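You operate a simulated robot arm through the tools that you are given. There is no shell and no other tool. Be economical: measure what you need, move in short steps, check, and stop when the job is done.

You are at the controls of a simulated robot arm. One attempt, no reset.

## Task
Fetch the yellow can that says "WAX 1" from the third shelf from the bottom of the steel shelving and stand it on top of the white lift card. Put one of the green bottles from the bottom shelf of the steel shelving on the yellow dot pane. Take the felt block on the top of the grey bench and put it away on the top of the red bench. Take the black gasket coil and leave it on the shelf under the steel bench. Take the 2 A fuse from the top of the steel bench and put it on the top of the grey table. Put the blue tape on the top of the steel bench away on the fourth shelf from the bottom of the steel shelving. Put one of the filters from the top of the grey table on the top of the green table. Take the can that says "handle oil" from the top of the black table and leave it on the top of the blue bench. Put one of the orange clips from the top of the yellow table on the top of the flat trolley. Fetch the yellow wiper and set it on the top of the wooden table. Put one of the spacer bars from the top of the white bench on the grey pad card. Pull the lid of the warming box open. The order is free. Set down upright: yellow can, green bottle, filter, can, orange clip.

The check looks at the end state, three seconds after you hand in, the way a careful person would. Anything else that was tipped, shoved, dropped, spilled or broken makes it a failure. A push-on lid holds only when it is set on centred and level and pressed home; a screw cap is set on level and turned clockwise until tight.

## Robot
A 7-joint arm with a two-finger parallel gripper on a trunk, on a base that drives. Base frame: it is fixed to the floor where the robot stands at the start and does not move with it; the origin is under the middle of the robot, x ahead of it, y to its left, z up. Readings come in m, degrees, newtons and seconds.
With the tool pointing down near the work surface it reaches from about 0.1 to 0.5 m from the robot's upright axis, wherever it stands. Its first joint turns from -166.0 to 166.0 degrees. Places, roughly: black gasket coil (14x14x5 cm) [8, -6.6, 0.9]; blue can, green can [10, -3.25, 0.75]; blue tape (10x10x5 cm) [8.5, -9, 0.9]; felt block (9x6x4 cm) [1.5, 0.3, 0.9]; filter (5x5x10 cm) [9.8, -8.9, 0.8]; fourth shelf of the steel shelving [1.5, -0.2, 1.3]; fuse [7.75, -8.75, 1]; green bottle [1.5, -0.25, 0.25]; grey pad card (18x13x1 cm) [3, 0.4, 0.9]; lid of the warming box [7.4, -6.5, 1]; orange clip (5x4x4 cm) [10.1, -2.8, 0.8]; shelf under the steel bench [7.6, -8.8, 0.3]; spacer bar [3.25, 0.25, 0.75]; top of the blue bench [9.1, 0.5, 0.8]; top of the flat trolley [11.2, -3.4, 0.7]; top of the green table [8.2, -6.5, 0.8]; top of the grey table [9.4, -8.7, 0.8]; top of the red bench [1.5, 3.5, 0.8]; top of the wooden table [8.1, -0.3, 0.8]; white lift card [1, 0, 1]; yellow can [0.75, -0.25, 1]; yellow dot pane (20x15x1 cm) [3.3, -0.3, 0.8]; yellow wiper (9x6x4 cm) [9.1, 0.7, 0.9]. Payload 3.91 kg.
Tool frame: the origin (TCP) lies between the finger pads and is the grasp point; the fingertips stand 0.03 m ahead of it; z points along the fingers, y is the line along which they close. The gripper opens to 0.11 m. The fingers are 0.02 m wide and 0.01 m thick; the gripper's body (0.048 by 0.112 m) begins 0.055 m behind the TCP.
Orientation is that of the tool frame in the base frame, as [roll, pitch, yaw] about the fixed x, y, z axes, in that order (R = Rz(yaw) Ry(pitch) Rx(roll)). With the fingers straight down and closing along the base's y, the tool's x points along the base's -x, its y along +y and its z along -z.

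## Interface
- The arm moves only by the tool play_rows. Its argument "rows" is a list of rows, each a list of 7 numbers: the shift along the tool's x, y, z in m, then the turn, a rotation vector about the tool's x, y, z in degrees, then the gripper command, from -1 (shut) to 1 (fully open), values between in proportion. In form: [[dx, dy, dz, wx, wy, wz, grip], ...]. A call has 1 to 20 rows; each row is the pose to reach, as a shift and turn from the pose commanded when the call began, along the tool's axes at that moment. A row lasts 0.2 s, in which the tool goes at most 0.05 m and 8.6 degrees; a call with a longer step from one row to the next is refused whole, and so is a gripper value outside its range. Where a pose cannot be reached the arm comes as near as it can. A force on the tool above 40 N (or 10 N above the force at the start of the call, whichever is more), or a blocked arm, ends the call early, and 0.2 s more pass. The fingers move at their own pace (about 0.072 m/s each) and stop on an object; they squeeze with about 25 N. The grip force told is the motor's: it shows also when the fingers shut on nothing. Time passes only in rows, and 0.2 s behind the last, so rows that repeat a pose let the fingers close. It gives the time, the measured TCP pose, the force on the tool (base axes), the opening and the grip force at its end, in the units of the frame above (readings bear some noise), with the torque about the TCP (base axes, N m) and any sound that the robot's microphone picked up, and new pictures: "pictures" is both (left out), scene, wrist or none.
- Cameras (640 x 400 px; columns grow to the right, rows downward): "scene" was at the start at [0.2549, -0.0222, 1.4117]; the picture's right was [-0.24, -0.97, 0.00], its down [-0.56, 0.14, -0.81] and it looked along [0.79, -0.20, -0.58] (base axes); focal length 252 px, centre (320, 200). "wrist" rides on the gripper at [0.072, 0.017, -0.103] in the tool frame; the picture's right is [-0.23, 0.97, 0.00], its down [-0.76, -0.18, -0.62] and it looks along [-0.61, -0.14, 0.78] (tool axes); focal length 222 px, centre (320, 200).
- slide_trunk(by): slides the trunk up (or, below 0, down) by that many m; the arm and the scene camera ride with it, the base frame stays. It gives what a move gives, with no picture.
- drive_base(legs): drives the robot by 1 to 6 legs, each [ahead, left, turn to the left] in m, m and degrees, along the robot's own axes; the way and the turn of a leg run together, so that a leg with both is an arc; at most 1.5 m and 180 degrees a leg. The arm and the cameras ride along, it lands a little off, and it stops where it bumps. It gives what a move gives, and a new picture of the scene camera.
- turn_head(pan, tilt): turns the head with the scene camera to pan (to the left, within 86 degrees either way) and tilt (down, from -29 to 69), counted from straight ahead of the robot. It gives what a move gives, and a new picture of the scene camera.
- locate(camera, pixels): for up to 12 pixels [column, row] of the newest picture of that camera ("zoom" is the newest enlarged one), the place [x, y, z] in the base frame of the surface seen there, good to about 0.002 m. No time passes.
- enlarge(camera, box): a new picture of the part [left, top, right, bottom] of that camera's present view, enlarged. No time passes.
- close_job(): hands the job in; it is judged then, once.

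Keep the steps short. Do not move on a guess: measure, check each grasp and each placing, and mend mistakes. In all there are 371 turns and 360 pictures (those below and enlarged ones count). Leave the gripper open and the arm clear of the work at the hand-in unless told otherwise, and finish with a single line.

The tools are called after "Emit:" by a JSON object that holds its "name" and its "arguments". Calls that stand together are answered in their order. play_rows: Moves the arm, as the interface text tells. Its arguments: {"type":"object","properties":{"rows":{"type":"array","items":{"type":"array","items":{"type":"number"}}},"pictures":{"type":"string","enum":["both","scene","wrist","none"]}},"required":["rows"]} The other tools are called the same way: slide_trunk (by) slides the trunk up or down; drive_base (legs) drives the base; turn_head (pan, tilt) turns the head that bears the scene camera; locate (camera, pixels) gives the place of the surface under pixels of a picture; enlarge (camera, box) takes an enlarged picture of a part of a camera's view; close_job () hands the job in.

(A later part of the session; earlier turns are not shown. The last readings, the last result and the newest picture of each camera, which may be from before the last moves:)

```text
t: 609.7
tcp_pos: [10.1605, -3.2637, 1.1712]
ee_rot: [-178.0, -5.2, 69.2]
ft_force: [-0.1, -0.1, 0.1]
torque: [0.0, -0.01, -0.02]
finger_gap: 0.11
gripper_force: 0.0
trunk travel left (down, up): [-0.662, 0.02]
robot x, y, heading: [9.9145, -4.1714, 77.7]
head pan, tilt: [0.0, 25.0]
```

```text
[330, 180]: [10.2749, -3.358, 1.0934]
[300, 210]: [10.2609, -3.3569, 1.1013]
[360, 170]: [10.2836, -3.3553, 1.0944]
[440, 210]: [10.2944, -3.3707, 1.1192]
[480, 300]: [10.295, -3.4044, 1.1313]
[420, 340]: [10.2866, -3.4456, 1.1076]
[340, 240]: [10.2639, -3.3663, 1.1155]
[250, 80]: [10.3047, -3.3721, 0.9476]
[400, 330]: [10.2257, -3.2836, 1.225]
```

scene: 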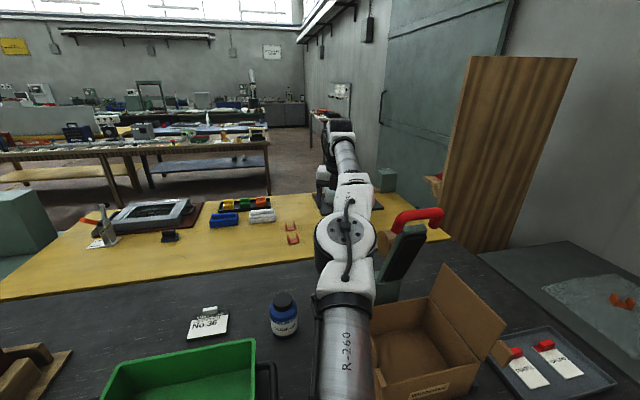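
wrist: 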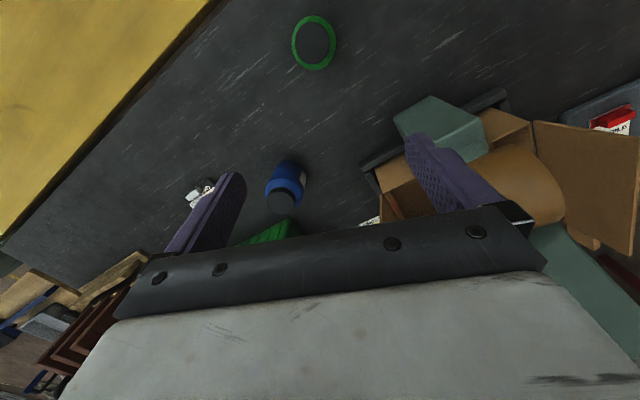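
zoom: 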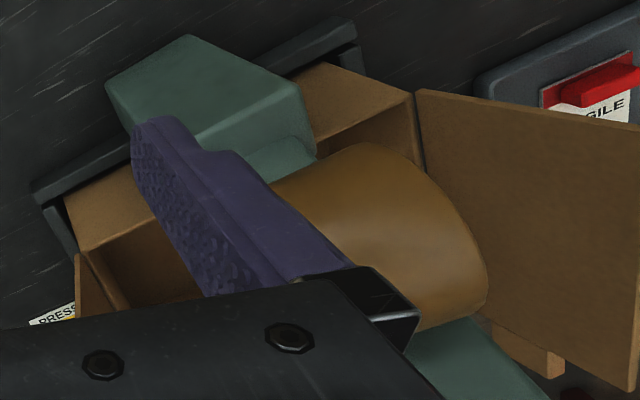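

Lateral clearance to the press roll would be small, so shift left 0.08 and turn 5° right before closing in.

Emit:
{"name": "drive_base", "arguments": {"legs": [[0.02, 0.085, 0], [0, 0, -5], [0.03, 0, 0]]}}

Emit:
{"name": "play_rows", "arguments": {"rows": [[0, 0, 0, 0, 0, 0, 1]], "pictures": "wrist"}}

```text
t: 612.0
tcp_pos: [10.1681, -3.2209, 1.1702]
ee_rot: [-178.0, -5.1, 64.3]
ft_force: [0.5, 0.3, -0.9]
torque: [-0.06, 0.03, -0.02]
finger_gap: 0.11
gripper_force: 0.1
trunk travel left (down, up): [-0.662, 0.02]
robot x, y, heading: [9.8452, -4.1104, 73.1]
head pan, tilt: [0.0, 25.0]
```

scene: 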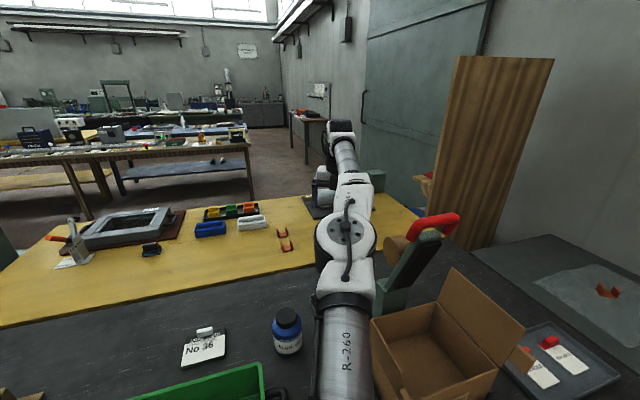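

```text
t: 612.4
tcp_pos: [10.168, -3.2208, 1.1713]
ee_rot: [-178.0, -5.1, 64.3]
ft_force: [0.1, 0.1, 0.3]
torque: [0.02, 0.0, 0.0]
finger_gap: 0.1099
gripper_force: 0.1
trunk travel left (down, up): [-0.662, 0.02]
robot x, y, heading: [9.8496, -4.1086, 72.9]
head pan, tilt: [0.0, 25.0]
```

wrist: 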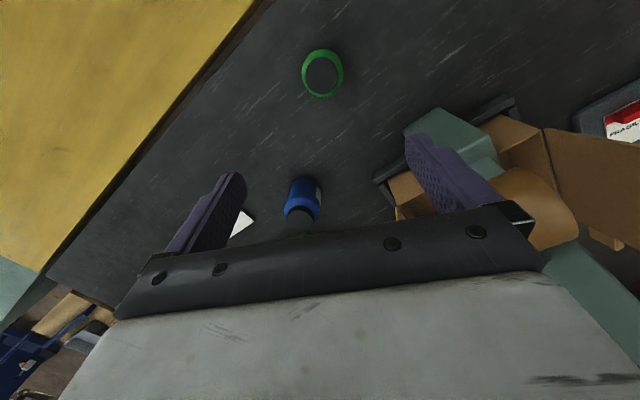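

Emit:
{"name": "locate", "arguments": {"camera": "scene", "pixels": [[342, 150], [350, 185], [345, 225], [345, 275], [370, 240], [345, 330], [390, 290], [400, 235], [430, 215]]}}

Emit:
{"name": "locate", "arguments": {"camera": "wrist", "pixels": [[322, 74], [305, 75], [340, 75], [322, 55], [322, 95]]}}

```text
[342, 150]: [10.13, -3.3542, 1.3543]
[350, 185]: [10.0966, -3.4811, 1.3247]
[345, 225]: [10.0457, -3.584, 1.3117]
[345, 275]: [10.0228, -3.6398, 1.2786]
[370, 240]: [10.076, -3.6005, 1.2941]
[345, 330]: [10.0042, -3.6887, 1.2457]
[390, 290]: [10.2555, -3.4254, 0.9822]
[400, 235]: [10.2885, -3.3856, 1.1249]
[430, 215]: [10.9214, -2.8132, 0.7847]
```

```text
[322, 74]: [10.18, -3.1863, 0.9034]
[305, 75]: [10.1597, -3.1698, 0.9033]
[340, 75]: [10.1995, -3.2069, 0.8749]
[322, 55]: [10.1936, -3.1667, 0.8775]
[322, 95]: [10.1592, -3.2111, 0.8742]
```

Lower with the arm itself (keeps the forearm high). First 0.2.

Emit:
{"name": "play_rows", "arguments": {"rows": [[0, 0, 0.04, 0, 0, 0, 1], [0, 0, 0.08, 0, 0, 0, 1], [0, 0, 0.12, 0, 0, 0, 1], [0, 0, 0.16, 0, 0, 0, 1], [0, 0, 0.19, 0, 0, 0, 1], [0, 0, 0.19, 0, 0, 0, 1]], "pictures": "both"}}

Emit:
{"name": "locate", "arguments": {"camera": "scene", "pixels": [[345, 175], [355, 210], [355, 250], [355, 290], [385, 260], [390, 300], [370, 330]]}}

```text
t: 613.8
tcp_pos: [10.1697, -3.2034, 0.9821]
ee_rot: [-178.0, -5.1, 64.3]
ft_force: [0.6, -0.8, -0.7]
torque: [0.0, 0.02, -0.01]
finger_gap: 0.1103
gripper_force: 0.1
trunk travel left (down, up): [-0.662, 0.02]
robot x, y, heading: [9.8471, -4.1079, 72.6]
head pan, tilt: [0.0, 25.0]
```

scene: 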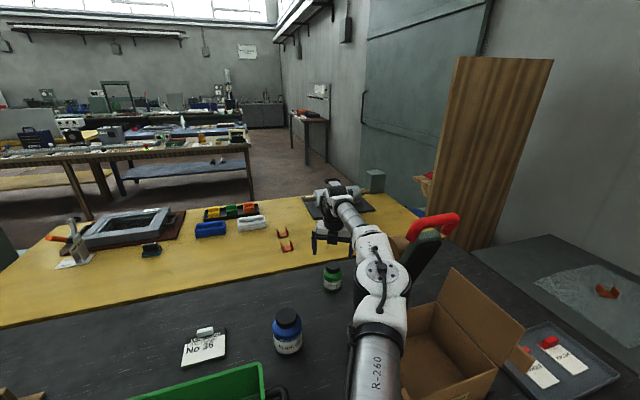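
wrist: 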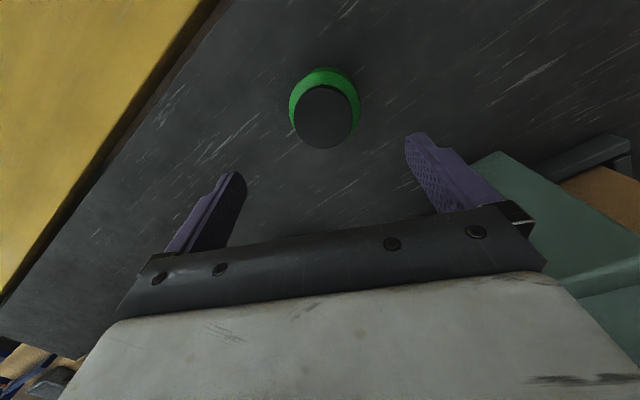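

```text
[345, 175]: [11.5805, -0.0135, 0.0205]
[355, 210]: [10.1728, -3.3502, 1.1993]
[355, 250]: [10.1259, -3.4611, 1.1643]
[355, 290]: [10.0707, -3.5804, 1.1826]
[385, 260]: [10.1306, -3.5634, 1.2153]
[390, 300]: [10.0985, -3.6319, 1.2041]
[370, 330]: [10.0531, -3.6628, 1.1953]
```

The elbow swung toward the press. Measure its clearance.

Emit:
{"name": "enlarge", "arguments": {"camera": "scene", "box": [310, 170, 510, 340]}}

Emit:
{"name": "locate", "arguments": {"camera": "zoom", "pixels": [[300, 340], [310, 300], [330, 260], [345, 230], [310, 250], [290, 230], [380, 180], [415, 200], [260, 300], [290, 300], [325, 170], [300, 390]]}}

```text
2.35 times, centred on (410, 255) of scene
```

zoom: 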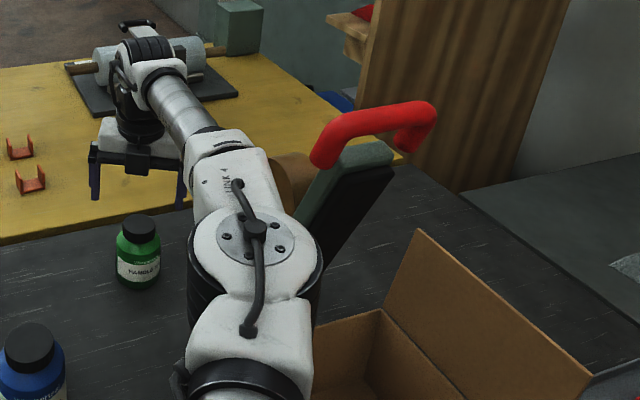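

```text
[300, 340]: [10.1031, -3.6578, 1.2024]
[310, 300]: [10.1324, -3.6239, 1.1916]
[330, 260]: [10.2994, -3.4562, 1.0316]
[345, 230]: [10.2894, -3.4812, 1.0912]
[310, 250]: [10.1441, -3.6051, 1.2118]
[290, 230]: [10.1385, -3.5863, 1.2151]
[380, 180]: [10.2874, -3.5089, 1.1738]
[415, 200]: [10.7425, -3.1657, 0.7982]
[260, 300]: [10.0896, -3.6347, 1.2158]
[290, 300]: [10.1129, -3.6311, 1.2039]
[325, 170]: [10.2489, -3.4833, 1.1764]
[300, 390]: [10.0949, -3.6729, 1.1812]
```

Clearance ≈7 cm to the press handle. Nudge base ahead 0.01/right 0.006 and lower in two steps.

Emit:
{"name": "drive_base", "arguments": {"legs": [[0.01, -0.006, 0]]}}

Emit:
{"name": "play_rows", "arguments": {"rows": [[0, 0, 0.02, 0, 0, 0, 1], [0, 0, 0.04, 0, 0, 0, 1], [0, 0, 0.05, 0, 0, 0, 1], [0, 0, 0.05, 0, 0, 0, 1]], "pictures": "both"}}

Emit:
{"name": "locate", "arguments": {"camera": "wrist", "pixels": [[325, 150], [300, 140], [355, 140], [325, 100], [325, 175]]}}

```text
t: 614.5
tcp_pos: [10.1782, -3.1945, 0.9804]
ee_rot: [-178.0, -5.0, 64.3]
ft_force: [0.5, -0.2, -0.1]
torque: [0.0, 0.02, 0.02]
finger_gap: 0.11
gripper_force: 0.0
trunk travel left (down, up): [-0.662, 0.02]
robot x, y, heading: [9.8519, -4.0993, 72.8]
head pan, tilt: [0.0, 25.0]
```

scene: 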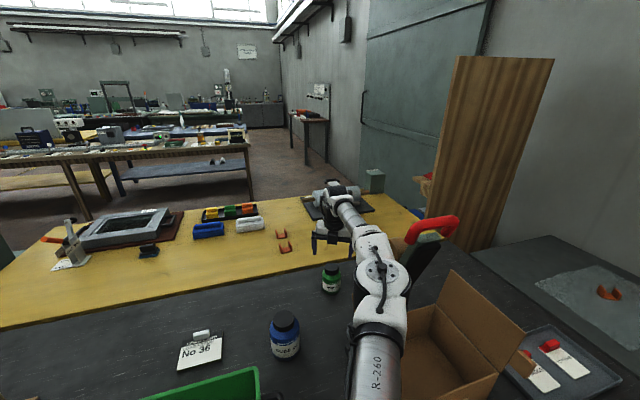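

```text
t: 615.5
tcp_pos: [10.1788, -3.1909, 0.9318]
ee_rot: [-178.0, -5.1, 64.2]
ft_force: [0.4, 0.8, 0.3]
torque: [0.02, -0.03, 0.0]
finger_gap: 0.1101
gripper_force: 0.1
trunk travel left (down, up): [-0.662, 0.02]
robot x, y, heading: [9.8552, -4.1016, 72.8]
head pan, tilt: [0.0, 25.0]
```

scene: 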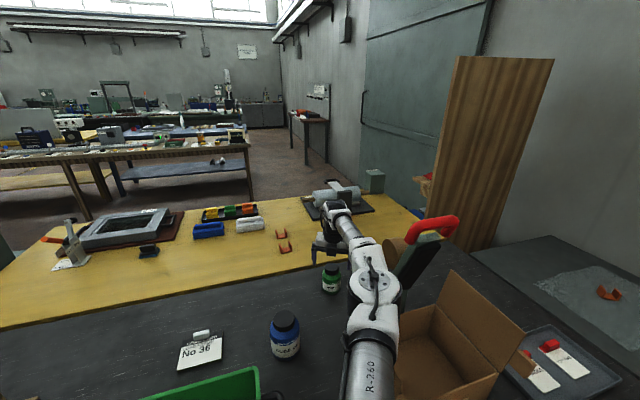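
wrist: 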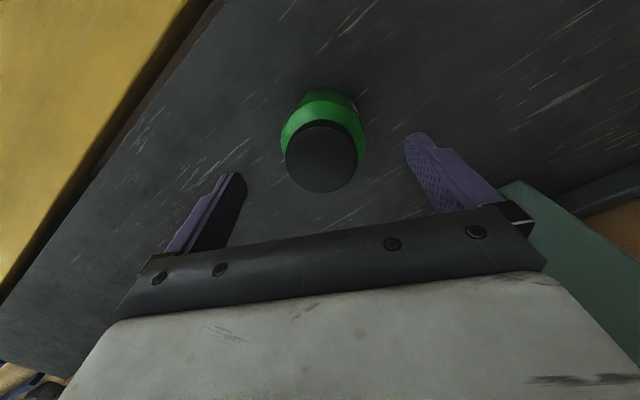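

```text
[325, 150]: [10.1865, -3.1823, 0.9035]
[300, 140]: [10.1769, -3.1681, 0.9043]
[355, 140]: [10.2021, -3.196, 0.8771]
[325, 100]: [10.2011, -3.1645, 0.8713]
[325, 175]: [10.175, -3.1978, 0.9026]
```

Arm swung back clear; can centred. Lower 0.05 and close.

Emit:
{"name": "play_rows", "arguments": {"rows": [[0, 0, 0.02, 0, 0, 0, 1], [0, 0, 0.04, 0, 0, 0, 1], [0, 0, 0.05, 0, 0, 0, 1], [0, 0, 0.05, 0, 0, 0, 0], [0, 0, 0.05, 0, 0, 0, -1], [0, 0, 0.05, 0, 0, 0, -1], [0, 0, 0.05, 0, 0, 0, -1]], "pictures": "wrist"}}

```text
t: 617.1
tcp_pos: [10.1784, -3.1853, 0.8811]
ee_rot: [-178.1, -5.1, 64.3]
ft_force: [1.0, -0.2, 0.0]
torque: [0.0, -0.14, 0.01]
finger_gap: 0.0673
gripper_force: 25.1
trunk travel left (down, up): [-0.662, 0.02]
robot x, y, heading: [9.8526, -4.1021, 72.9]
head pan, tilt: [0.0, 25.0]
```

wrist: 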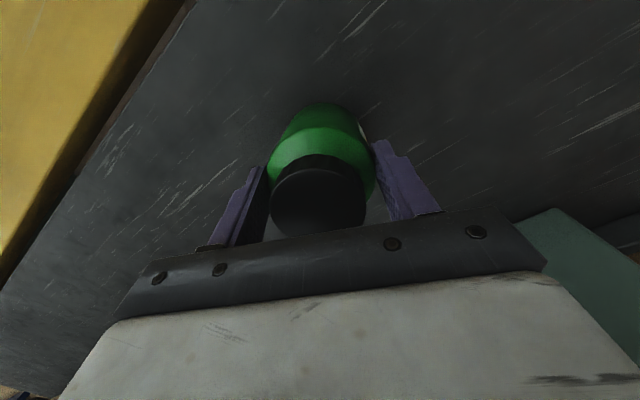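

Gripped (0.067). Lift by the arm 0.26.

Emit:
{"name": "play_rows", "arguments": {"rows": [[0, 0, -0.03, 0, 0, 0, -1], [0, 0, -0.07, 0, 0, 0, -1], [0, 0, -0.11, 0, 0, 0, -1], [0, 0, -0.15, 0, 0, 0, -1], [0, 0, -0.19, 0, 0, 0, -1], [0, 0, -0.23, 0, 0, 0, -1], [0, 0, -0.27, 0, 0, 0, -1], [0, 0, -0.27, 0, 0, 0, -1]], "pictures": "scene"}}

```text
t: 618.9
tcp_pos: [10.1764, -3.2123, 1.1504]
ee_rot: [-178.1, -5.0, 64.4]
ft_force: [0.6, -0.8, -2.5]
torque: [-0.03, -0.03, 0.01]
finger_gap: 0.0671
gripper_force: 24.8
trunk travel left (down, up): [-0.662, 0.02]
robot x, y, heading: [9.8578, -4.0993, 72.9]
head pan, tilt: [0.0, 25.0]
```

scene: 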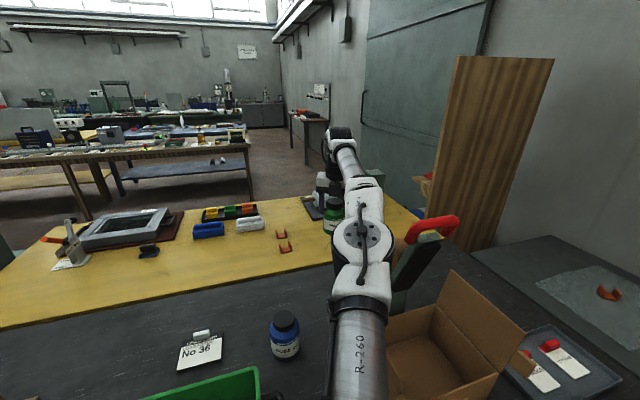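

Lifted. Back out, face east, and reverse west along the aisle.

Emit:
{"name": "drive_base", "arguments": {"legs": [[-0.45, 0, 0], [0, 0, -73], [-1.5, 0, 0], [-1.5, 0, 0], [-0.28, 0, 0]]}}

```text
t: 640.5
tcp_pos: [7.3836, -4.5487, 1.1505]
ee_rot: [-178.0, -5.1, -9.4]
ft_force: [-0.4, 0.0, -2.0]
torque: [-0.03, -0.03, 0.0]
finger_gap: 0.0665
gripper_force: 25.2
trunk travel left (down, up): [-0.662, 0.02]
robot x, y, heading: [6.4372, -4.4916, -1.2]
head pan, tilt: [0.0, 25.0]
```

scene: 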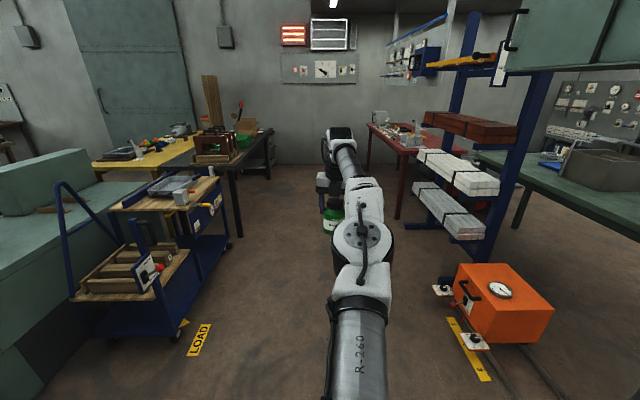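

Turn north, drive up, then east along the wooden table's south side.

Emit:
{"name": "drive_base", "arguments": {"legs": [[0, 0, 91.2], [1.5, 0, 0], [1.5, 0, 0], [0.1, 0, 0], [0, 0, -90], [1.5, 0, 0]]}}

Emit:
{"name": "drive_base", "arguments": {"legs": [[1.45, 0, 0], [0, 0, -90]]}}

```text
t: 670.5
tcp_pos: [8.9445, -1.5248, 1.15]
ee_rot: [-178.0, -5.0, -10.3]
ft_force: [1.1, -0.3, -2.2]
torque: [0.01, 0.01, 0.0]
finger_gap: 0.0664
gripper_force: 24.8
trunk travel left (down, up): [-0.662, 0.02]
robot x, y, heading: [8.0025, -1.4491, -1.5]
head pan, tilt: [0.0, 25.0]
```

scene: 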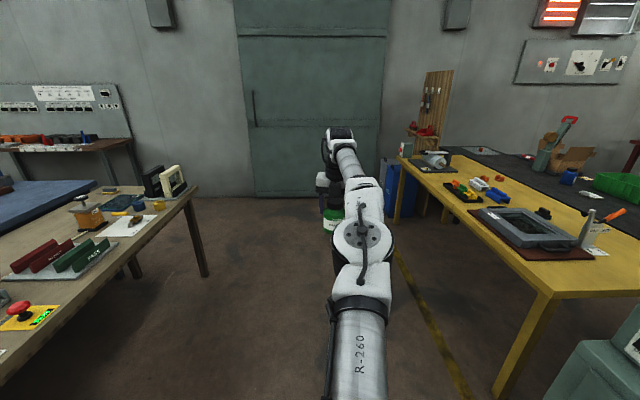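

```text
t: 681.7
tcp_pos: [9.3819, -2.445, 1.1493]
ee_rot: [-178.0, -5.2, -100.4]
ft_force: [0.2, 0.6, -2.5]
torque: [0.02, 0.0, 0.03]
finger_gap: 0.0664
gripper_force: 24.7
trunk travel left (down, up): [-0.662, 0.02]
robot x, y, heading: [9.4599, -1.5005, -91.6]
head pan, tilt: [0.0, 25.0]
```

scene: 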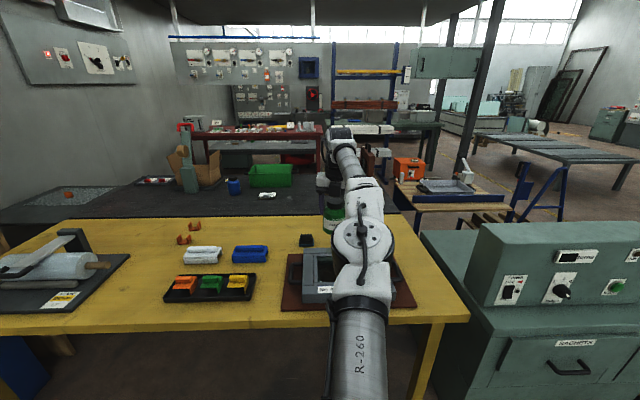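

Back a bit, strafe east past the wooden table's end, reverse north, and turn to face west.

Emit:
{"name": "drive_base", "arguments": {"legs": [[-0.2, 0, 1.6], [0, 1.4, 0]]}}

Emit:
{"name": "drive_base", "arguments": {"legs": [[-1.5, 0, 0], [0, 0, -90]]}}

Emit:
{"name": "turn_head", "arguments": {"pan": -10, "tilt": 32}}

```text
t: 694.0
tcp_pos: [10.8082, -2.2609, 1.1509]
ee_rot: [-178.0, -5.1, -99.5]
ft_force: [-0.1, -0.4, -2.2]
torque: [-0.02, 0.01, -0.02]
finger_gap: 0.0665
gripper_force: 25.0
trunk travel left (down, up): [-0.662, 0.02]
robot x, y, heading: [10.8732, -1.3171, -91.2]
head pan, tilt: [0.0, 25.0]
```

scene: 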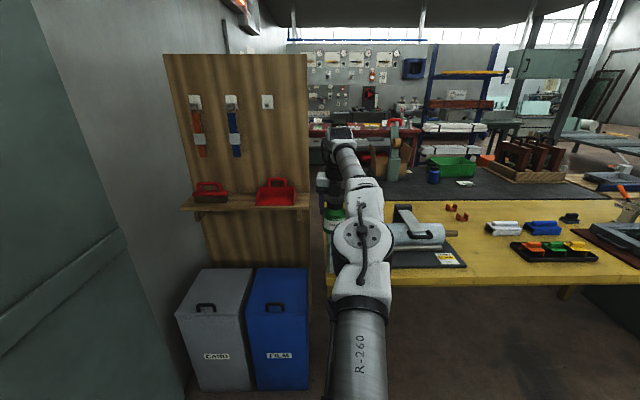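

```text
t: 705.3
tcp_pos: [9.9412, 0.2242, 1.1507]
ee_rot: [-178.0, -5.0, 171.7]
ft_force: [-0.4, -0.2, -1.7]
torque: [-0.02, -0.02, 0.03]
finger_gap: 0.0664
gripper_force: 25.4
trunk travel left (down, up): [-0.662, 0.02]
robot x, y, heading: [10.8873, 0.1877, -179.8]
head pan, tilt: [0.0, 25.0]
```

scene: 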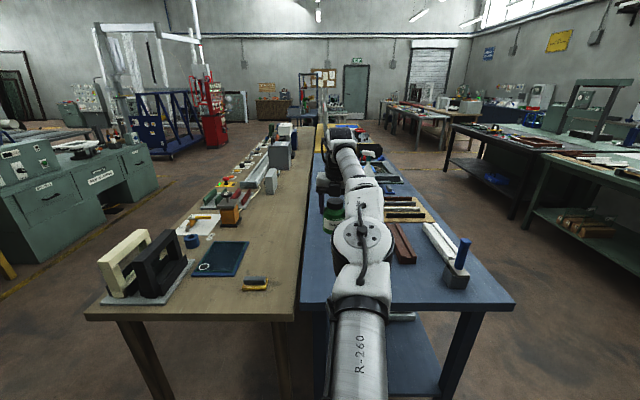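

```text
t: 706.0
tcp_pos: [9.9421, 0.2229, 1.1498]
ee_rot: [-178.0, -5.0, 171.6]
ft_force: [0.1, 0.0, -2.3]
torque: [-0.02, 0.0, 0.01]
finger_gap: 0.0665
gripper_force: 25.0
trunk travel left (down, up): [-0.662, 0.02]
robot x, y, heading: [10.8862, 0.1792, -179.7]
head pan, tilt: [-10.0, 32.0]
```

scene: 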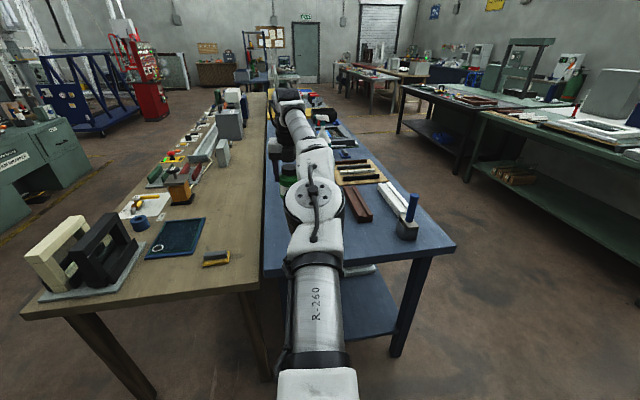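

Emit:
{"name": "locate", "arguments": {"camera": "scene", "pixels": [[360, 245], [355, 205], [372, 218], [275, 250], [270, 200], [345, 195], [405, 230], [440, 245], [350, 240]]}}

Emit:
{"name": "play_rows", "arguments": {"rows": [[0, 0, 0, 0, 0, 0, -1]], "pictures": "wrist"}}

Emit:
{"name": "locate", "arguments": {"camera": "wrist", "pixels": [[320, 60], [200, 60], [420, 60], [150, 150], [480, 100], [230, 130], [420, 130], [560, 60]]}}

```text
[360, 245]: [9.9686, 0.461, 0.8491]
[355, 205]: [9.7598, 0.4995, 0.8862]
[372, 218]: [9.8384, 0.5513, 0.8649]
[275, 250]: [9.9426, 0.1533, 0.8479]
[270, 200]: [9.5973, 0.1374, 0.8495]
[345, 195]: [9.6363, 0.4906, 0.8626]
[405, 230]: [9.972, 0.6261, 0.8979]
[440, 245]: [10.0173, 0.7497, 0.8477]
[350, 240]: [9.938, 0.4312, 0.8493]
```

```text
t: 706.4
tcp_pos: [9.9403, 0.2244, 1.1506]
ee_rot: [-178.0, -5.0, 171.8]
ft_force: [0.2, 0.0, -1.8]
torque: [0.03, 0.01, 0.0]
finger_gap: 0.0664
gripper_force: 25.1
trunk travel left (down, up): [-0.662, 0.02]
robot x, y, heading: [10.8877, 0.1841, -179.7]
head pan, tilt: [-10.0, 32.0]
```

wrist: 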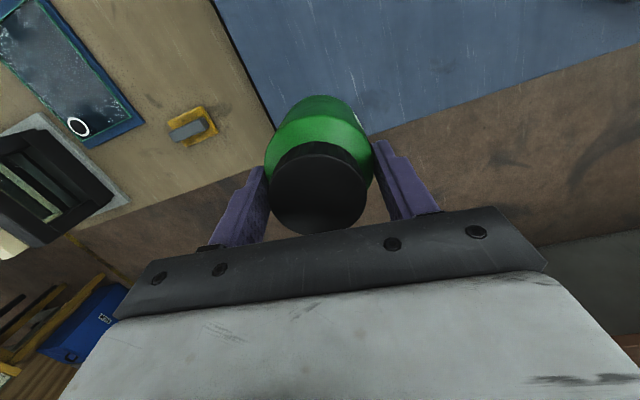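

```text
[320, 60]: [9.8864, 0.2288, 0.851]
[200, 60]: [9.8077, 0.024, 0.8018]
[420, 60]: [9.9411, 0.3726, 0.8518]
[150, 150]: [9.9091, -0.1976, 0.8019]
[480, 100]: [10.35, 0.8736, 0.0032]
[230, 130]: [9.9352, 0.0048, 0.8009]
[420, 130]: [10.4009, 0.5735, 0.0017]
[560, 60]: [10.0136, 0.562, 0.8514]
```

Target (9.90,0.31). Shift, lower with the trunk 0.21.

Emit:
{"name": "drive_base", "arguments": {"legs": [[0.04, -0.085, 0]]}}

Emit:
{"name": "slide_trunk", "arguments": {"by": -0.21}}

Emit:
{"name": "play_rows", "arguments": {"rows": [[0, 0, 0.002, 0, 0, 0, -1], [0, 0, 0.004, 0, 0, 0, -1], [0, 0, 0.006, 0, 0, 0, -1], [0, 0, 0.006, 0, 0, 0, -1]], "pictures": "wrist"}}

```text
t: 707.8
tcp_pos: [9.9015, 0.3087, 1.1495]
ee_rot: [-177.9, -5.0, 171.6]
ft_force: [0.7, 0.1, -2.8]
torque: [-0.02, 0.02, 0.01]
finger_gap: 0.0668
gripper_force: 24.5
trunk travel left (down, up): [-0.662, 0.02]
robot x, y, heading: [10.8471, 0.2657, -179.8]
head pan, tilt: [-10.0, 32.0]
```

scene: 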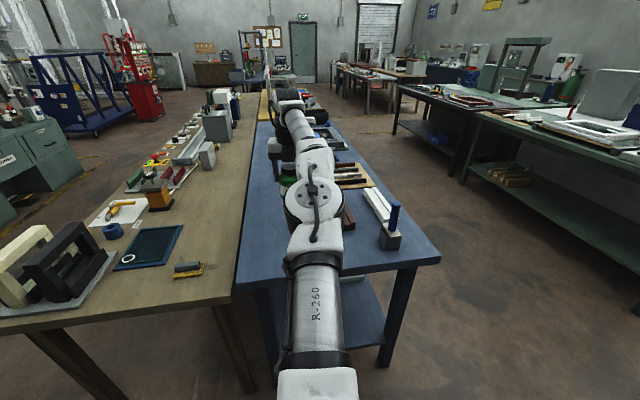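

```text
t: 710.0
tcp_pos: [9.9014, 0.3095, 0.9404]
ee_rot: [-178.0, -5.1, 171.7]
ft_force: [1.5, -0.6, -2.2]
torque: [0.0, -0.03, 0.01]
finger_gap: 0.0664
gripper_force: 24.8
trunk travel left (down, up): [-0.452, 0.23]
robot x, y, heading: [10.8463, 0.2655, -180.0]
head pan, tilt: [-10.0, 32.0]
```

```text
t: 711.0
tcp_pos: [9.9003, 0.3078, 0.9351]
ee_rot: [-178.0, -5.0, 171.7]
ft_force: [-0.6, -0.4, -1.3]
torque: [0.02, -0.05, -0.01]
finger_gap: 0.0666
gripper_force: 24.7
trunk travel left (down, up): [-0.452, 0.23]
robot x, y, heading: [10.8476, 0.2657, -179.8]
head pan, tilt: [-10.0, 32.0]
```

wrist: 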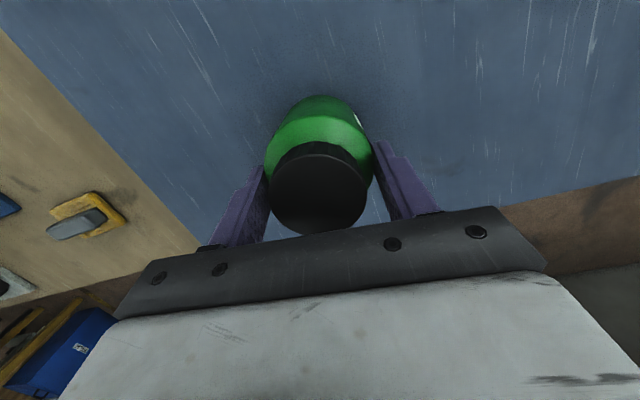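

Emit:
{"name": "play_rows", "arguments": {"rows": [[0, 0, 0.001, 0, 0, 0, -1], [0, 0, 0.002, 0, 0, 0, -1], [0, 0, 0.003, 0, 0, 0, -1], [0, 0, 0.003, 0, 0, 0, -1]], "pictures": "none"}}

```text
t: 712.0
tcp_pos: [9.9008, 0.3082, 0.9339]
ee_rot: [-178.1, -5.3, 171.6]
ft_force: [-2.7, 1.0, 14.1]
torque: [0.49, 0.08, 0.05]
finger_gap: 0.0667
gripper_force: 25.2
trunk travel left (down, up): [-0.452, 0.23]
robot x, y, heading: [10.8465, 0.2642, -180.0]
head pan, tilt: [-10.0, 32.0]
```

Pressed lightly (14 N). Relax 1.5 mm, open, rise.

Emit:
{"name": "play_rows", "arguments": {"rows": [[0, 0, -0.0015, 0, 0, 0, -1], [0, 0, -0.0015, 0, 0, 0, 0.4], [0, 0, -0.0015, 0, 0, 0, 1], [0, 0, -0.0015, 0, 0, 0, 1], [0, 0, -0.03, 0, 0, 0, 1], [0, 0, -0.07, 0, 0, 0, 1], [0, 0, -0.11, 0, 0, 0, 1], [0, 0, -0.15, 0, 0, 0, 1]], "pictures": "wrist"}}

```text
t: 713.8
tcp_pos: [9.9498, 0.3093, 1.0704]
ee_rot: [-178.0, -5.1, 171.6]
ft_force: [1.3, -0.2, 0.0]
torque: [0.01, -0.02, 0.02]
finger_gap: 0.1099
gripper_force: 0.1
out of reach, approached as far as the arm can: row 6, 7, 8
trunk travel left (down, up): [-0.452, 0.23]
robot x, y, heading: [10.846, 0.2666, -179.8]
head pan, tilt: [-10.0, 32.0]
```

wrist: 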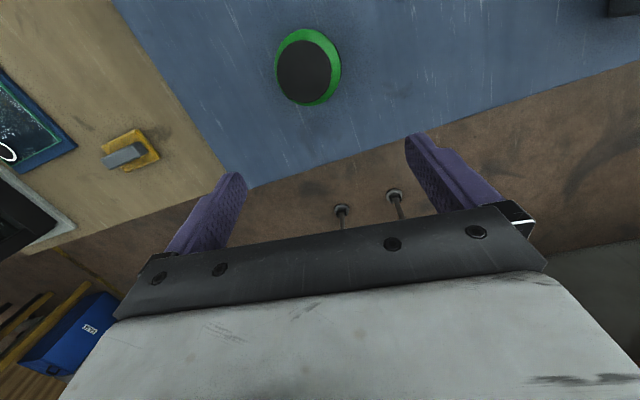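

Can stands on the blue bench. Next: the southern area. Raise the trunk and drive: back south and west along known paths.

Emit:
{"name": "slide_trunk", "arguments": {"by": 0.12}}

Emit:
{"name": "drive_base", "arguments": {"legs": [[0, 0, 90], [1.5, 0, 0], [0.1, 0, 0], [0, -1.5, 0], [0, -1.5, 0], [0, -1.43, 0]]}}

```text
t: 715.3
tcp_pos: [9.947, 0.3099, 1.1889]
ee_rot: [-178.0, -5.0, 171.6]
ft_force: [-0.9, -0.4, -0.5]
torque: [0.01, 0.0, 0.03]
finger_gap: 0.11
gripper_force: 0.0
trunk travel left (down, up): [-0.572, 0.11]
robot x, y, heading: [10.8472, 0.2634, -179.9]
head pan, tilt: [-10.0, 32.0]
```

```text
t: 760.9
tcp_pos: [6.3456, -2.1435, 1.1886]
ee_rot: [-178.0, -5.1, -100.2]
ft_force: [-0.1, 0.6, -1.2]
torque: [0.03, -0.01, 0.02]
finger_gap: 0.1096
gripper_force: 0.1
trunk travel left (down, up): [-0.572, 0.11]
robot x, y, heading: [6.4192, -1.2481, -91.8]
head pan, tilt: [-10.0, 32.0]
```

scene: 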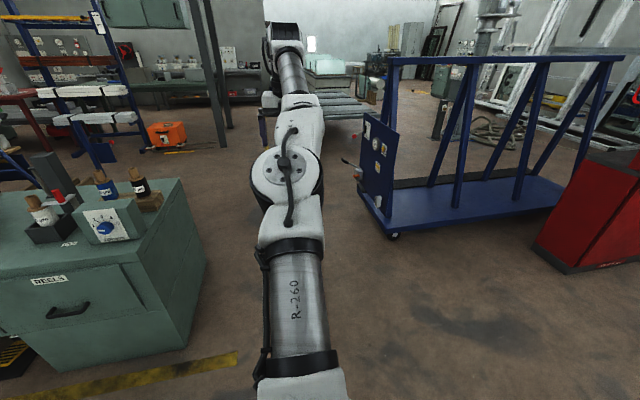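

Emit:
{"name": "drive_base", "arguments": {"legs": [[0, 0.08, 1.8], [1.5, 0, 0], [1.5, 0, 0], [0.35, 0, 0]]}}

Emit:
{"name": "turn_head", "arguments": {"pan": 25, "tilt": 18}}

Emit:
{"name": "locate", "arguments": {"camera": "scene", "pixels": [[100, 200], [150, 220], [200, 200], [250, 220], [250, 180], [300, 200], [350, 180], [400, 180], [450, 200], [120, 170], [180, 170], [60, 200]]}}

```text
t: 778.1
tcp_pos: [6.4948, -5.4925, 1.1871]
ee_rot: [-177.9, -5.0, -97.5]
ft_force: [-0.4, 0.0, 0.3]
torque: [0.03, 0.0, 0.0]
finger_gap: 0.1099
gripper_force: 0.0
trunk travel left (down, up): [-0.572, 0.11]
robot x, y, heading: [6.5238, -4.5947, -89.0]
head pan, tilt: [-10.0, 32.0]
```

scene: 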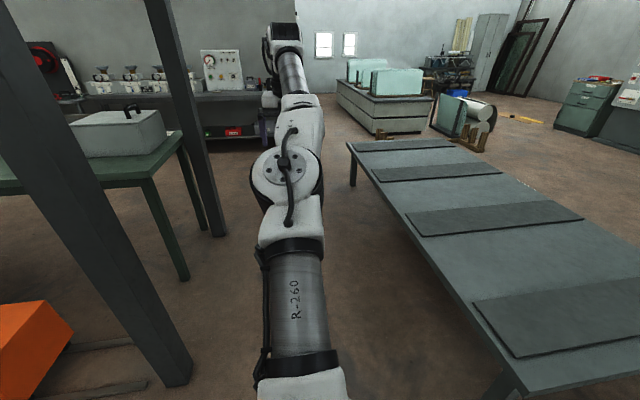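

```text
t: 779.1
tcp_pos: [6.4953, -5.4917, 1.188]
ee_rot: [-178.0, -5.1, -97.4]
ft_force: [0.1, -0.5, -0.1]
torque: [0.01, -0.02, -0.02]
finger_gap: 0.11
gripper_force: 0.0
trunk travel left (down, up): [-0.572, 0.11]
robot x, y, heading: [6.5232, -4.5927, -88.9]
head pan, tilt: [25.0, 18.0]
```

scene: 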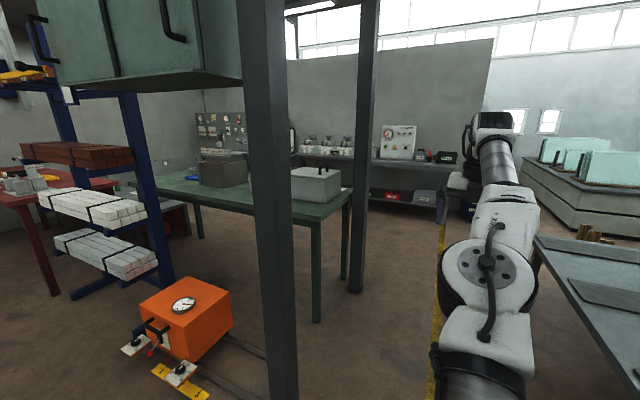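

```text
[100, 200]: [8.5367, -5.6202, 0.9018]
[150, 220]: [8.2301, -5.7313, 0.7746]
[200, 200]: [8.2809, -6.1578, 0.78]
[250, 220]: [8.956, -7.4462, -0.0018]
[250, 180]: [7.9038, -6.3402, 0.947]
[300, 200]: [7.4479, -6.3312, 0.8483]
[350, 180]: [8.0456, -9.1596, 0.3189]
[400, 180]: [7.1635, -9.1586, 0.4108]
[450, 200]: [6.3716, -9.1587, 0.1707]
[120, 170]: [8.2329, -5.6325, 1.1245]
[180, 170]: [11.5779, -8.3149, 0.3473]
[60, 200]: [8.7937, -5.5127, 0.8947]
```

Green table at x 7.2–8.5, y≈−6.1..−6.9 with the warming box; go south past its west end and look from there.

Emit:
{"name": "locate", "arguments": {"camera": "scene", "pixels": [[530, 200], [540, 170], [535, 240], [345, 240], [355, 290], [440, 230], [580, 210], [320, 300]]}}

Emit:
{"name": "enlarge", "arguments": {"camera": "scene", "box": [170, 100, 480, 240]}}

```text
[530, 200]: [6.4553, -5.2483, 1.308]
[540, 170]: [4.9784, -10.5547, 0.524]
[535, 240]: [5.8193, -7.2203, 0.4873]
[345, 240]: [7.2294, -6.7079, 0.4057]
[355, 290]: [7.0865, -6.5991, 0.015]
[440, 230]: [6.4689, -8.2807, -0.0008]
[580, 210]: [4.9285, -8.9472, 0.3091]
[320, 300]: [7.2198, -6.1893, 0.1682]
```

```text
2.06 times, centred on (325, 170) of scene
```

zoom: 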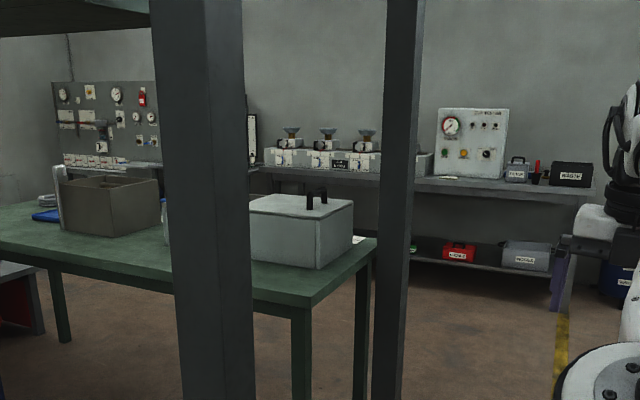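

Turn to face north here, then reverse south so the arm trails; then strafe east to face the green table from its south side.

Emit:
{"name": "drive_base", "arguments": {"legs": [[0, 0, 179], [-1.5, 0, 0], [-1.5, 0, 0], [-0.25, 0, 0]]}}

Emit:
{"name": "turn_head", "arguments": {"pan": -50, "tilt": 22}}

Emit:
{"name": "locate", "arguments": {"camera": "scene", "pixels": [[200, 200], [250, 200], [300, 200], [350, 200], [400, 200], [450, 200], [500, 200], [550, 220], [300, 250], [400, 250], [500, 280], [600, 250]]}}

```text
t: 802.7
tcp_pos: [6.6252, -6.9657, 1.188]
ee_rot: [-178.0, -5.1, 82.7]
ft_force: [-0.2, -0.5, 0.8]
torque: [0.03, -0.02, -0.01]
finger_gap: 0.1099
gripper_force: 0.1
trunk travel left (down, up): [-0.572, 0.11]
robot x, y, heading: [6.5971, -7.8655, 91.0]
head pan, tilt: [25.0, 18.0]
```

scene: 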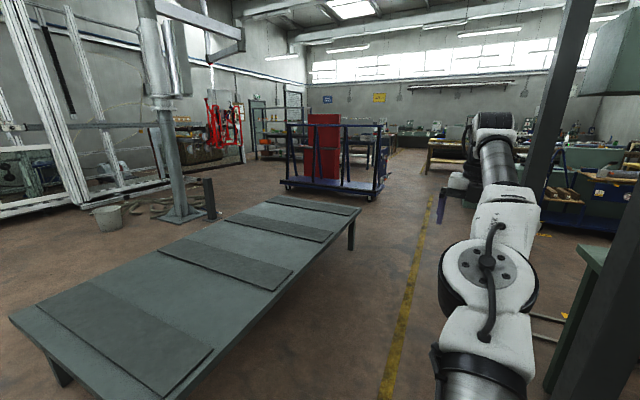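

```text
t: 804.1
tcp_pos: [6.6254, -6.965, 1.1884]
ee_rot: [-178.0, -5.1, 82.6]
ft_force: [-0.4, 0.4, 0.5]
torque: [0.0, -0.01, 0.0]
finger_gap: 0.1101
gripper_force: 0.2
trunk travel left (down, up): [-0.572, 0.11]
robot x, y, heading: [6.5966, -7.8615, 91.1]
head pan, tilt: [-50.0, 22.0]
```

scene: 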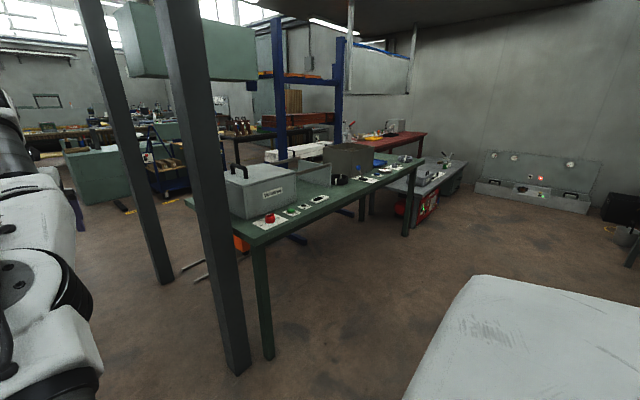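

```text
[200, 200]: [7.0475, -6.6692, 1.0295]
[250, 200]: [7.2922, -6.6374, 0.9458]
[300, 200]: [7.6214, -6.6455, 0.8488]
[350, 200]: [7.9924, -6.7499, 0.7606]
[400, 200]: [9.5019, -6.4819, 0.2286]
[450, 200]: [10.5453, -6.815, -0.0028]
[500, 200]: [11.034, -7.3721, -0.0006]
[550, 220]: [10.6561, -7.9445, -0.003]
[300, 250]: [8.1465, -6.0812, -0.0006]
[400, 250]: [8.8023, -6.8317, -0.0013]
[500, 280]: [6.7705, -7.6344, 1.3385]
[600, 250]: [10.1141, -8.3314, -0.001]
```

Emit:
{"name": "enlarge", "arguments": {"camera": "scene", "box": [200, 120, 440, 260]}}

Emit:
{"name": "locate", "arguments": {"camera": "zoom", "pixels": [[365, 160], [350, 165], [385, 160], [120, 110], [100, 150], [130, 250], [240, 170], [255, 215], [60, 190], [90, 125], [300, 200], [390, 180]]}}

```text
2.67 times, centred on (320, 190) of scene
```

zoom: 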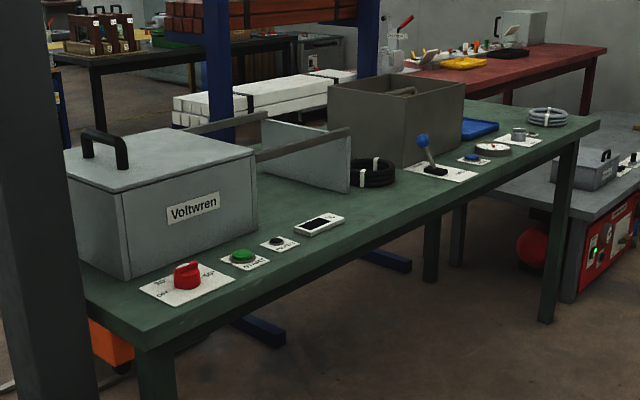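

```text
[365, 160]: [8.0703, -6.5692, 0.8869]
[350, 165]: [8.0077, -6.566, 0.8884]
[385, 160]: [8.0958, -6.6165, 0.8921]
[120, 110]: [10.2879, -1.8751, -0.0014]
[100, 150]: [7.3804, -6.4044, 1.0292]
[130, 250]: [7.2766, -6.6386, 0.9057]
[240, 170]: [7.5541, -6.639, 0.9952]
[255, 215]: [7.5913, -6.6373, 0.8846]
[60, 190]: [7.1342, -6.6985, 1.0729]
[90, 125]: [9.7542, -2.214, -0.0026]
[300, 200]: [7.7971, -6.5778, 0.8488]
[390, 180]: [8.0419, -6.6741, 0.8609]
```

The black coil is at ≈(8.05,−6.6); the warming box ("Voltwren") at x 7.2–7.6. Strafe east to stand before the coil.

Emit:
{"name": "drive_base", "arguments": {"legs": [[0, -1.4, -1]]}}

Emit:
{"name": "turn_head", "arguments": {"pan": 0, "tilt": 30}}

Emit:
{"name": "enlarge", "arguments": {"camera": "scene", "box": [40, 150, 480, 330]}}

```text
t: 815.2
tcp_pos: [8.0305, -6.9363, 1.1876]
ee_rot: [-178.0, -5.0, 82.6]
ft_force: [-0.1, -0.1, -0.1]
torque: [0.0, -0.01, -0.01]
finger_gap: 0.1099
gripper_force: 0.0
trunk travel left (down, up): [-0.572, 0.11]
robot x, y, heading: [7.9996, -7.8385, 91.2]
head pan, tilt: [-50.0, 22.0]
```

scene: 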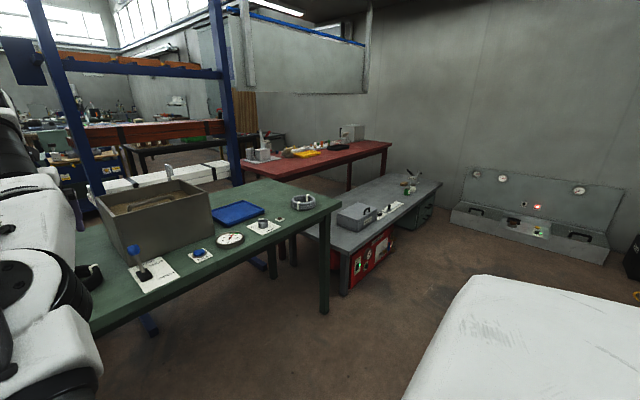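

```text
t: 816.4
tcp_pos: [8.0292, -6.938, 1.1874]
ee_rot: [-178.0, -5.0, 82.5]
ft_force: [-0.8, -0.2, 0.2]
torque: [0.02, -0.01, -0.02]
finger_gap: 0.1101
gripper_force: 0.0
trunk travel left (down, up): [-0.572, 0.11]
robot x, y, heading: [8.0033, -7.8327, 91.2]
head pan, tilt: [0.0, 30.0]
```

scene: 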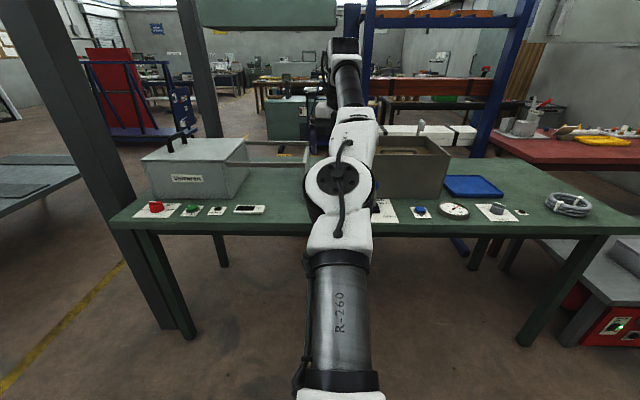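

```text
1.45 times, centred on (260, 240) of scene
```

zoom: 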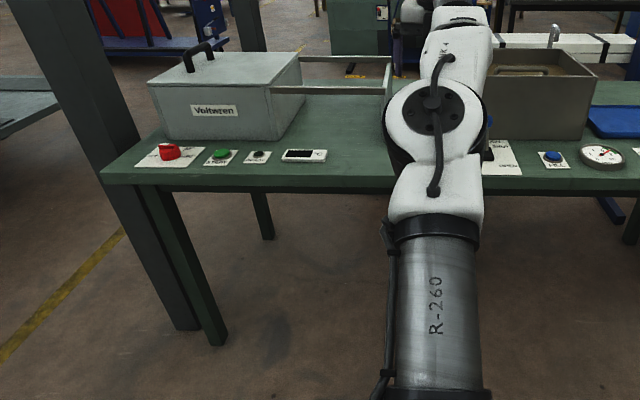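

Two coils: the grey one at right, the black one behind the arm. Move ahead 0.2 and look with the wrist camera.

Emit:
{"name": "drive_base", "arguments": {"legs": [[0.2, 0.02, -1.2]]}}

Emit:
{"name": "play_rows", "arguments": {"rows": [[0, 0, 0, 0, 0, 0, 0.3]], "pictures": "wrist"}}

```text
t: 818.0
tcp_pos: [8.025, -6.7385, 1.1872]
ee_rot: [-178.0, -5.0, 81.5]
ft_force: [-0.5, 0.2, -0.1]
torque: [0.0, 0.04, 0.03]
finger_gap: 0.11
gripper_force: 0.1
trunk travel left (down, up): [-0.572, 0.11]
robot x, y, heading: [7.9808, -7.6374, 90.0]
head pan, tilt: [0.0, 30.0]
```

scene: 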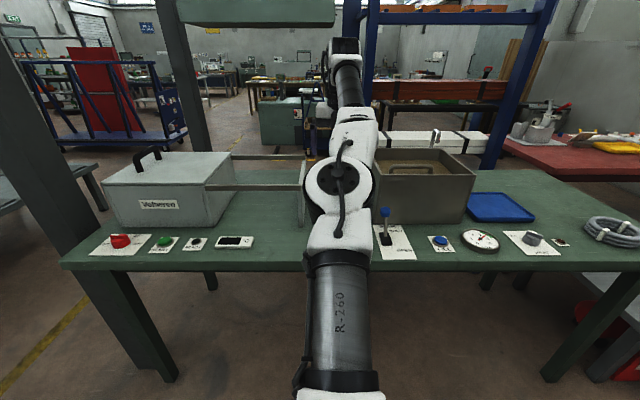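

```text
t: 818.4
tcp_pos: [8.0251, -6.739, 1.1876]
ee_rot: [-177.9, -5.0, 81.5]
ft_force: [0.4, -0.3, 0.3]
torque: [-0.03, -0.05, -0.01]
finger_gap: 0.0716
gripper_force: 0.1
trunk travel left (down, up): [-0.572, 0.11]
robot x, y, heading: [7.9826, -7.6384, 89.9]
head pan, tilt: [0.0, 30.0]
```

wrist: 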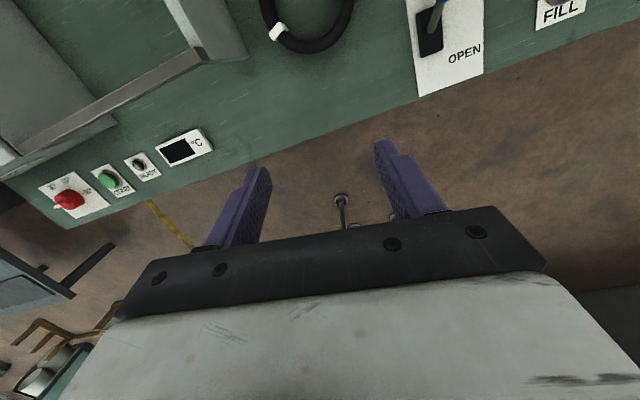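

Emit:
{"name": "drive_base", "arguments": {"legs": [[0.13, 0, 0]]}}

Emit:
{"name": "play_rows", "arguments": {"rows": [[0, 0, 0, 0, 0, 0, 0.3]], "pictures": "wrist"}}

Emit:
{"name": "locate", "arguments": {"camera": "wrist", "pixels": [[305, 60], [270, 60], [345, 50], [310, 90], [300, 25], [275, 78], [320, 60], [285, 30], [240, 60], [180, 20], [400, 30], [350, 70]]}}

```text
t: 819.7
tcp_pos: [8.0249, -6.6084, 1.1858]
ee_rot: [-178.0, -5.1, 81.5]
ft_force: [0.0, -0.4, -0.3]
torque: [-0.04, -0.05, 0.03]
finger_gap: 0.0715
gripper_force: 0.1
trunk travel left (down, up): [-0.572, 0.11]
robot x, y, heading: [7.9806, -7.5084, 89.9]
head pan, tilt: [0.0, 30.0]
```

scene: 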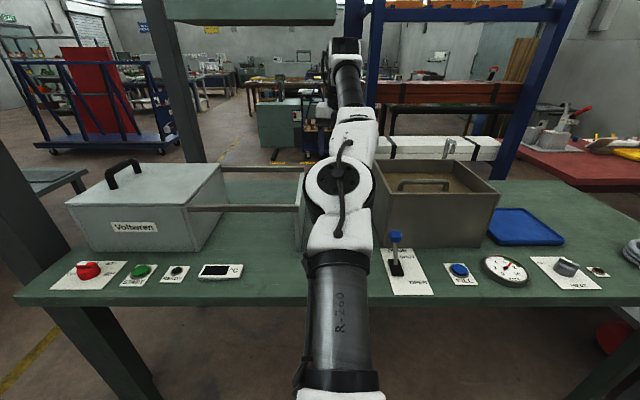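

```text
t: 820.1
tcp_pos: [8.0248, -6.608, 1.1875]
ee_rot: [-178.0, -4.9, 81.5]
ft_force: [0.3, 0.2, 0.4]
torque: [-0.02, 0.0, -0.04]
finger_gap: 0.0713
gripper_force: 0.1
trunk travel left (down, up): [-0.572, 0.11]
robot x, y, heading: [7.979, -7.5056, 89.9]
head pan, tilt: [0.0, 30.0]
```

wrist: 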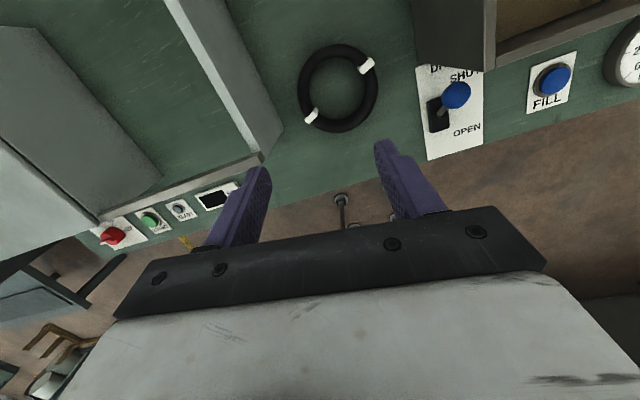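

```text
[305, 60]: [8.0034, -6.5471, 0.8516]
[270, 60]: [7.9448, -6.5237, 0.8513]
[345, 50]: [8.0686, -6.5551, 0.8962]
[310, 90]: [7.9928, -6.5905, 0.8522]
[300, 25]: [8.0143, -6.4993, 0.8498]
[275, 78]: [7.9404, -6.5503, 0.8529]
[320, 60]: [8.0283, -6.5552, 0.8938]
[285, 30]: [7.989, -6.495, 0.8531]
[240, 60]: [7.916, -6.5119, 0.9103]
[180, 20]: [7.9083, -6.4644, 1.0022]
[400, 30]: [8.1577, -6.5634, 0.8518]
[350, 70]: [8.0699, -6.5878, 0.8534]
```

Ring wall is only ~2 cm thick. I'll use the 50° pitched pose (as for the bottle) so I can also set it flat on the low shelf. Back off and re-pitch the tool.

Emit:
{"name": "drive_base", "arguments": {"legs": [[-0.35, 0, 0]]}}

Emit:
{"name": "play_rows", "arguments": {"rows": [[0.03, 0, 0.01, 0, 6, 0, 0.3], [0.06, 0, 0.02, 0, 12, 0, 0.3], [0.09, 0, 0.03, 0, 18, 0, 0.3], [0.12, 0, 0.05, 0, 24, 0, 0.3], [0.15, 0, 0.07, 0, 30, 0, 0.3], [0.17, 0, 0.1, 0, 35, 0, 0.3], [0.17, 0, 0.12, 0, 35, 0, 0.3], [0.17, 0, 0.12, 0, 35, 0, 0.3]], "pictures": "none"}}

```text
t: 822.4
tcp_pos: [8.0269, -6.9611, 1.1881]
ee_rot: [-178.0, -5.1, 81.5]
ft_force: [-0.5, -0.6, 0.6]
torque: [0.0, 0.08, 0.01]
finger_gap: 0.0714
gripper_force: 0.2
trunk travel left (down, up): [-0.572, 0.11]
robot x, y, heading: [7.9792, -7.8608, 89.6]
head pan, tilt: [0.0, 30.0]
```

scene: 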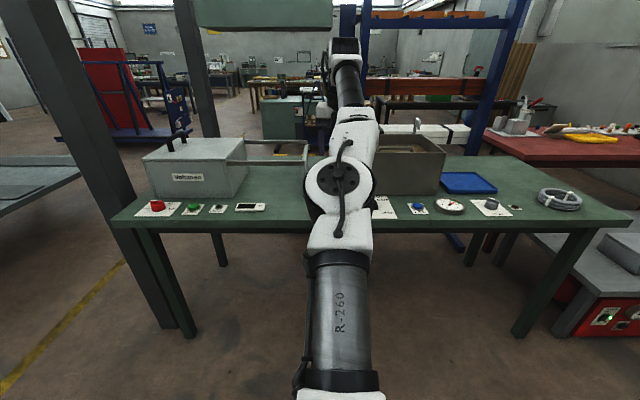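

```text
t: 824.2
tcp_pos: [8.0496, -6.7932, 1.0873]
ee_rot: [-177.3, -40.0, 80.0]
ft_force: [-0.3, 0.7, 0.2]
torque: [0.01, -0.01, 0.0]
finger_gap: 0.0713
gripper_force: 0.2
out of reach, approached as far as the arm can: row 1, 2, 3, 4, 5, 6, 7, 8
trunk travel left (down, up): [-0.572, 0.11]
robot x, y, heading: [7.9814, -7.8599, 90.0]
head pan, tilt: [0.0, 30.0]
```

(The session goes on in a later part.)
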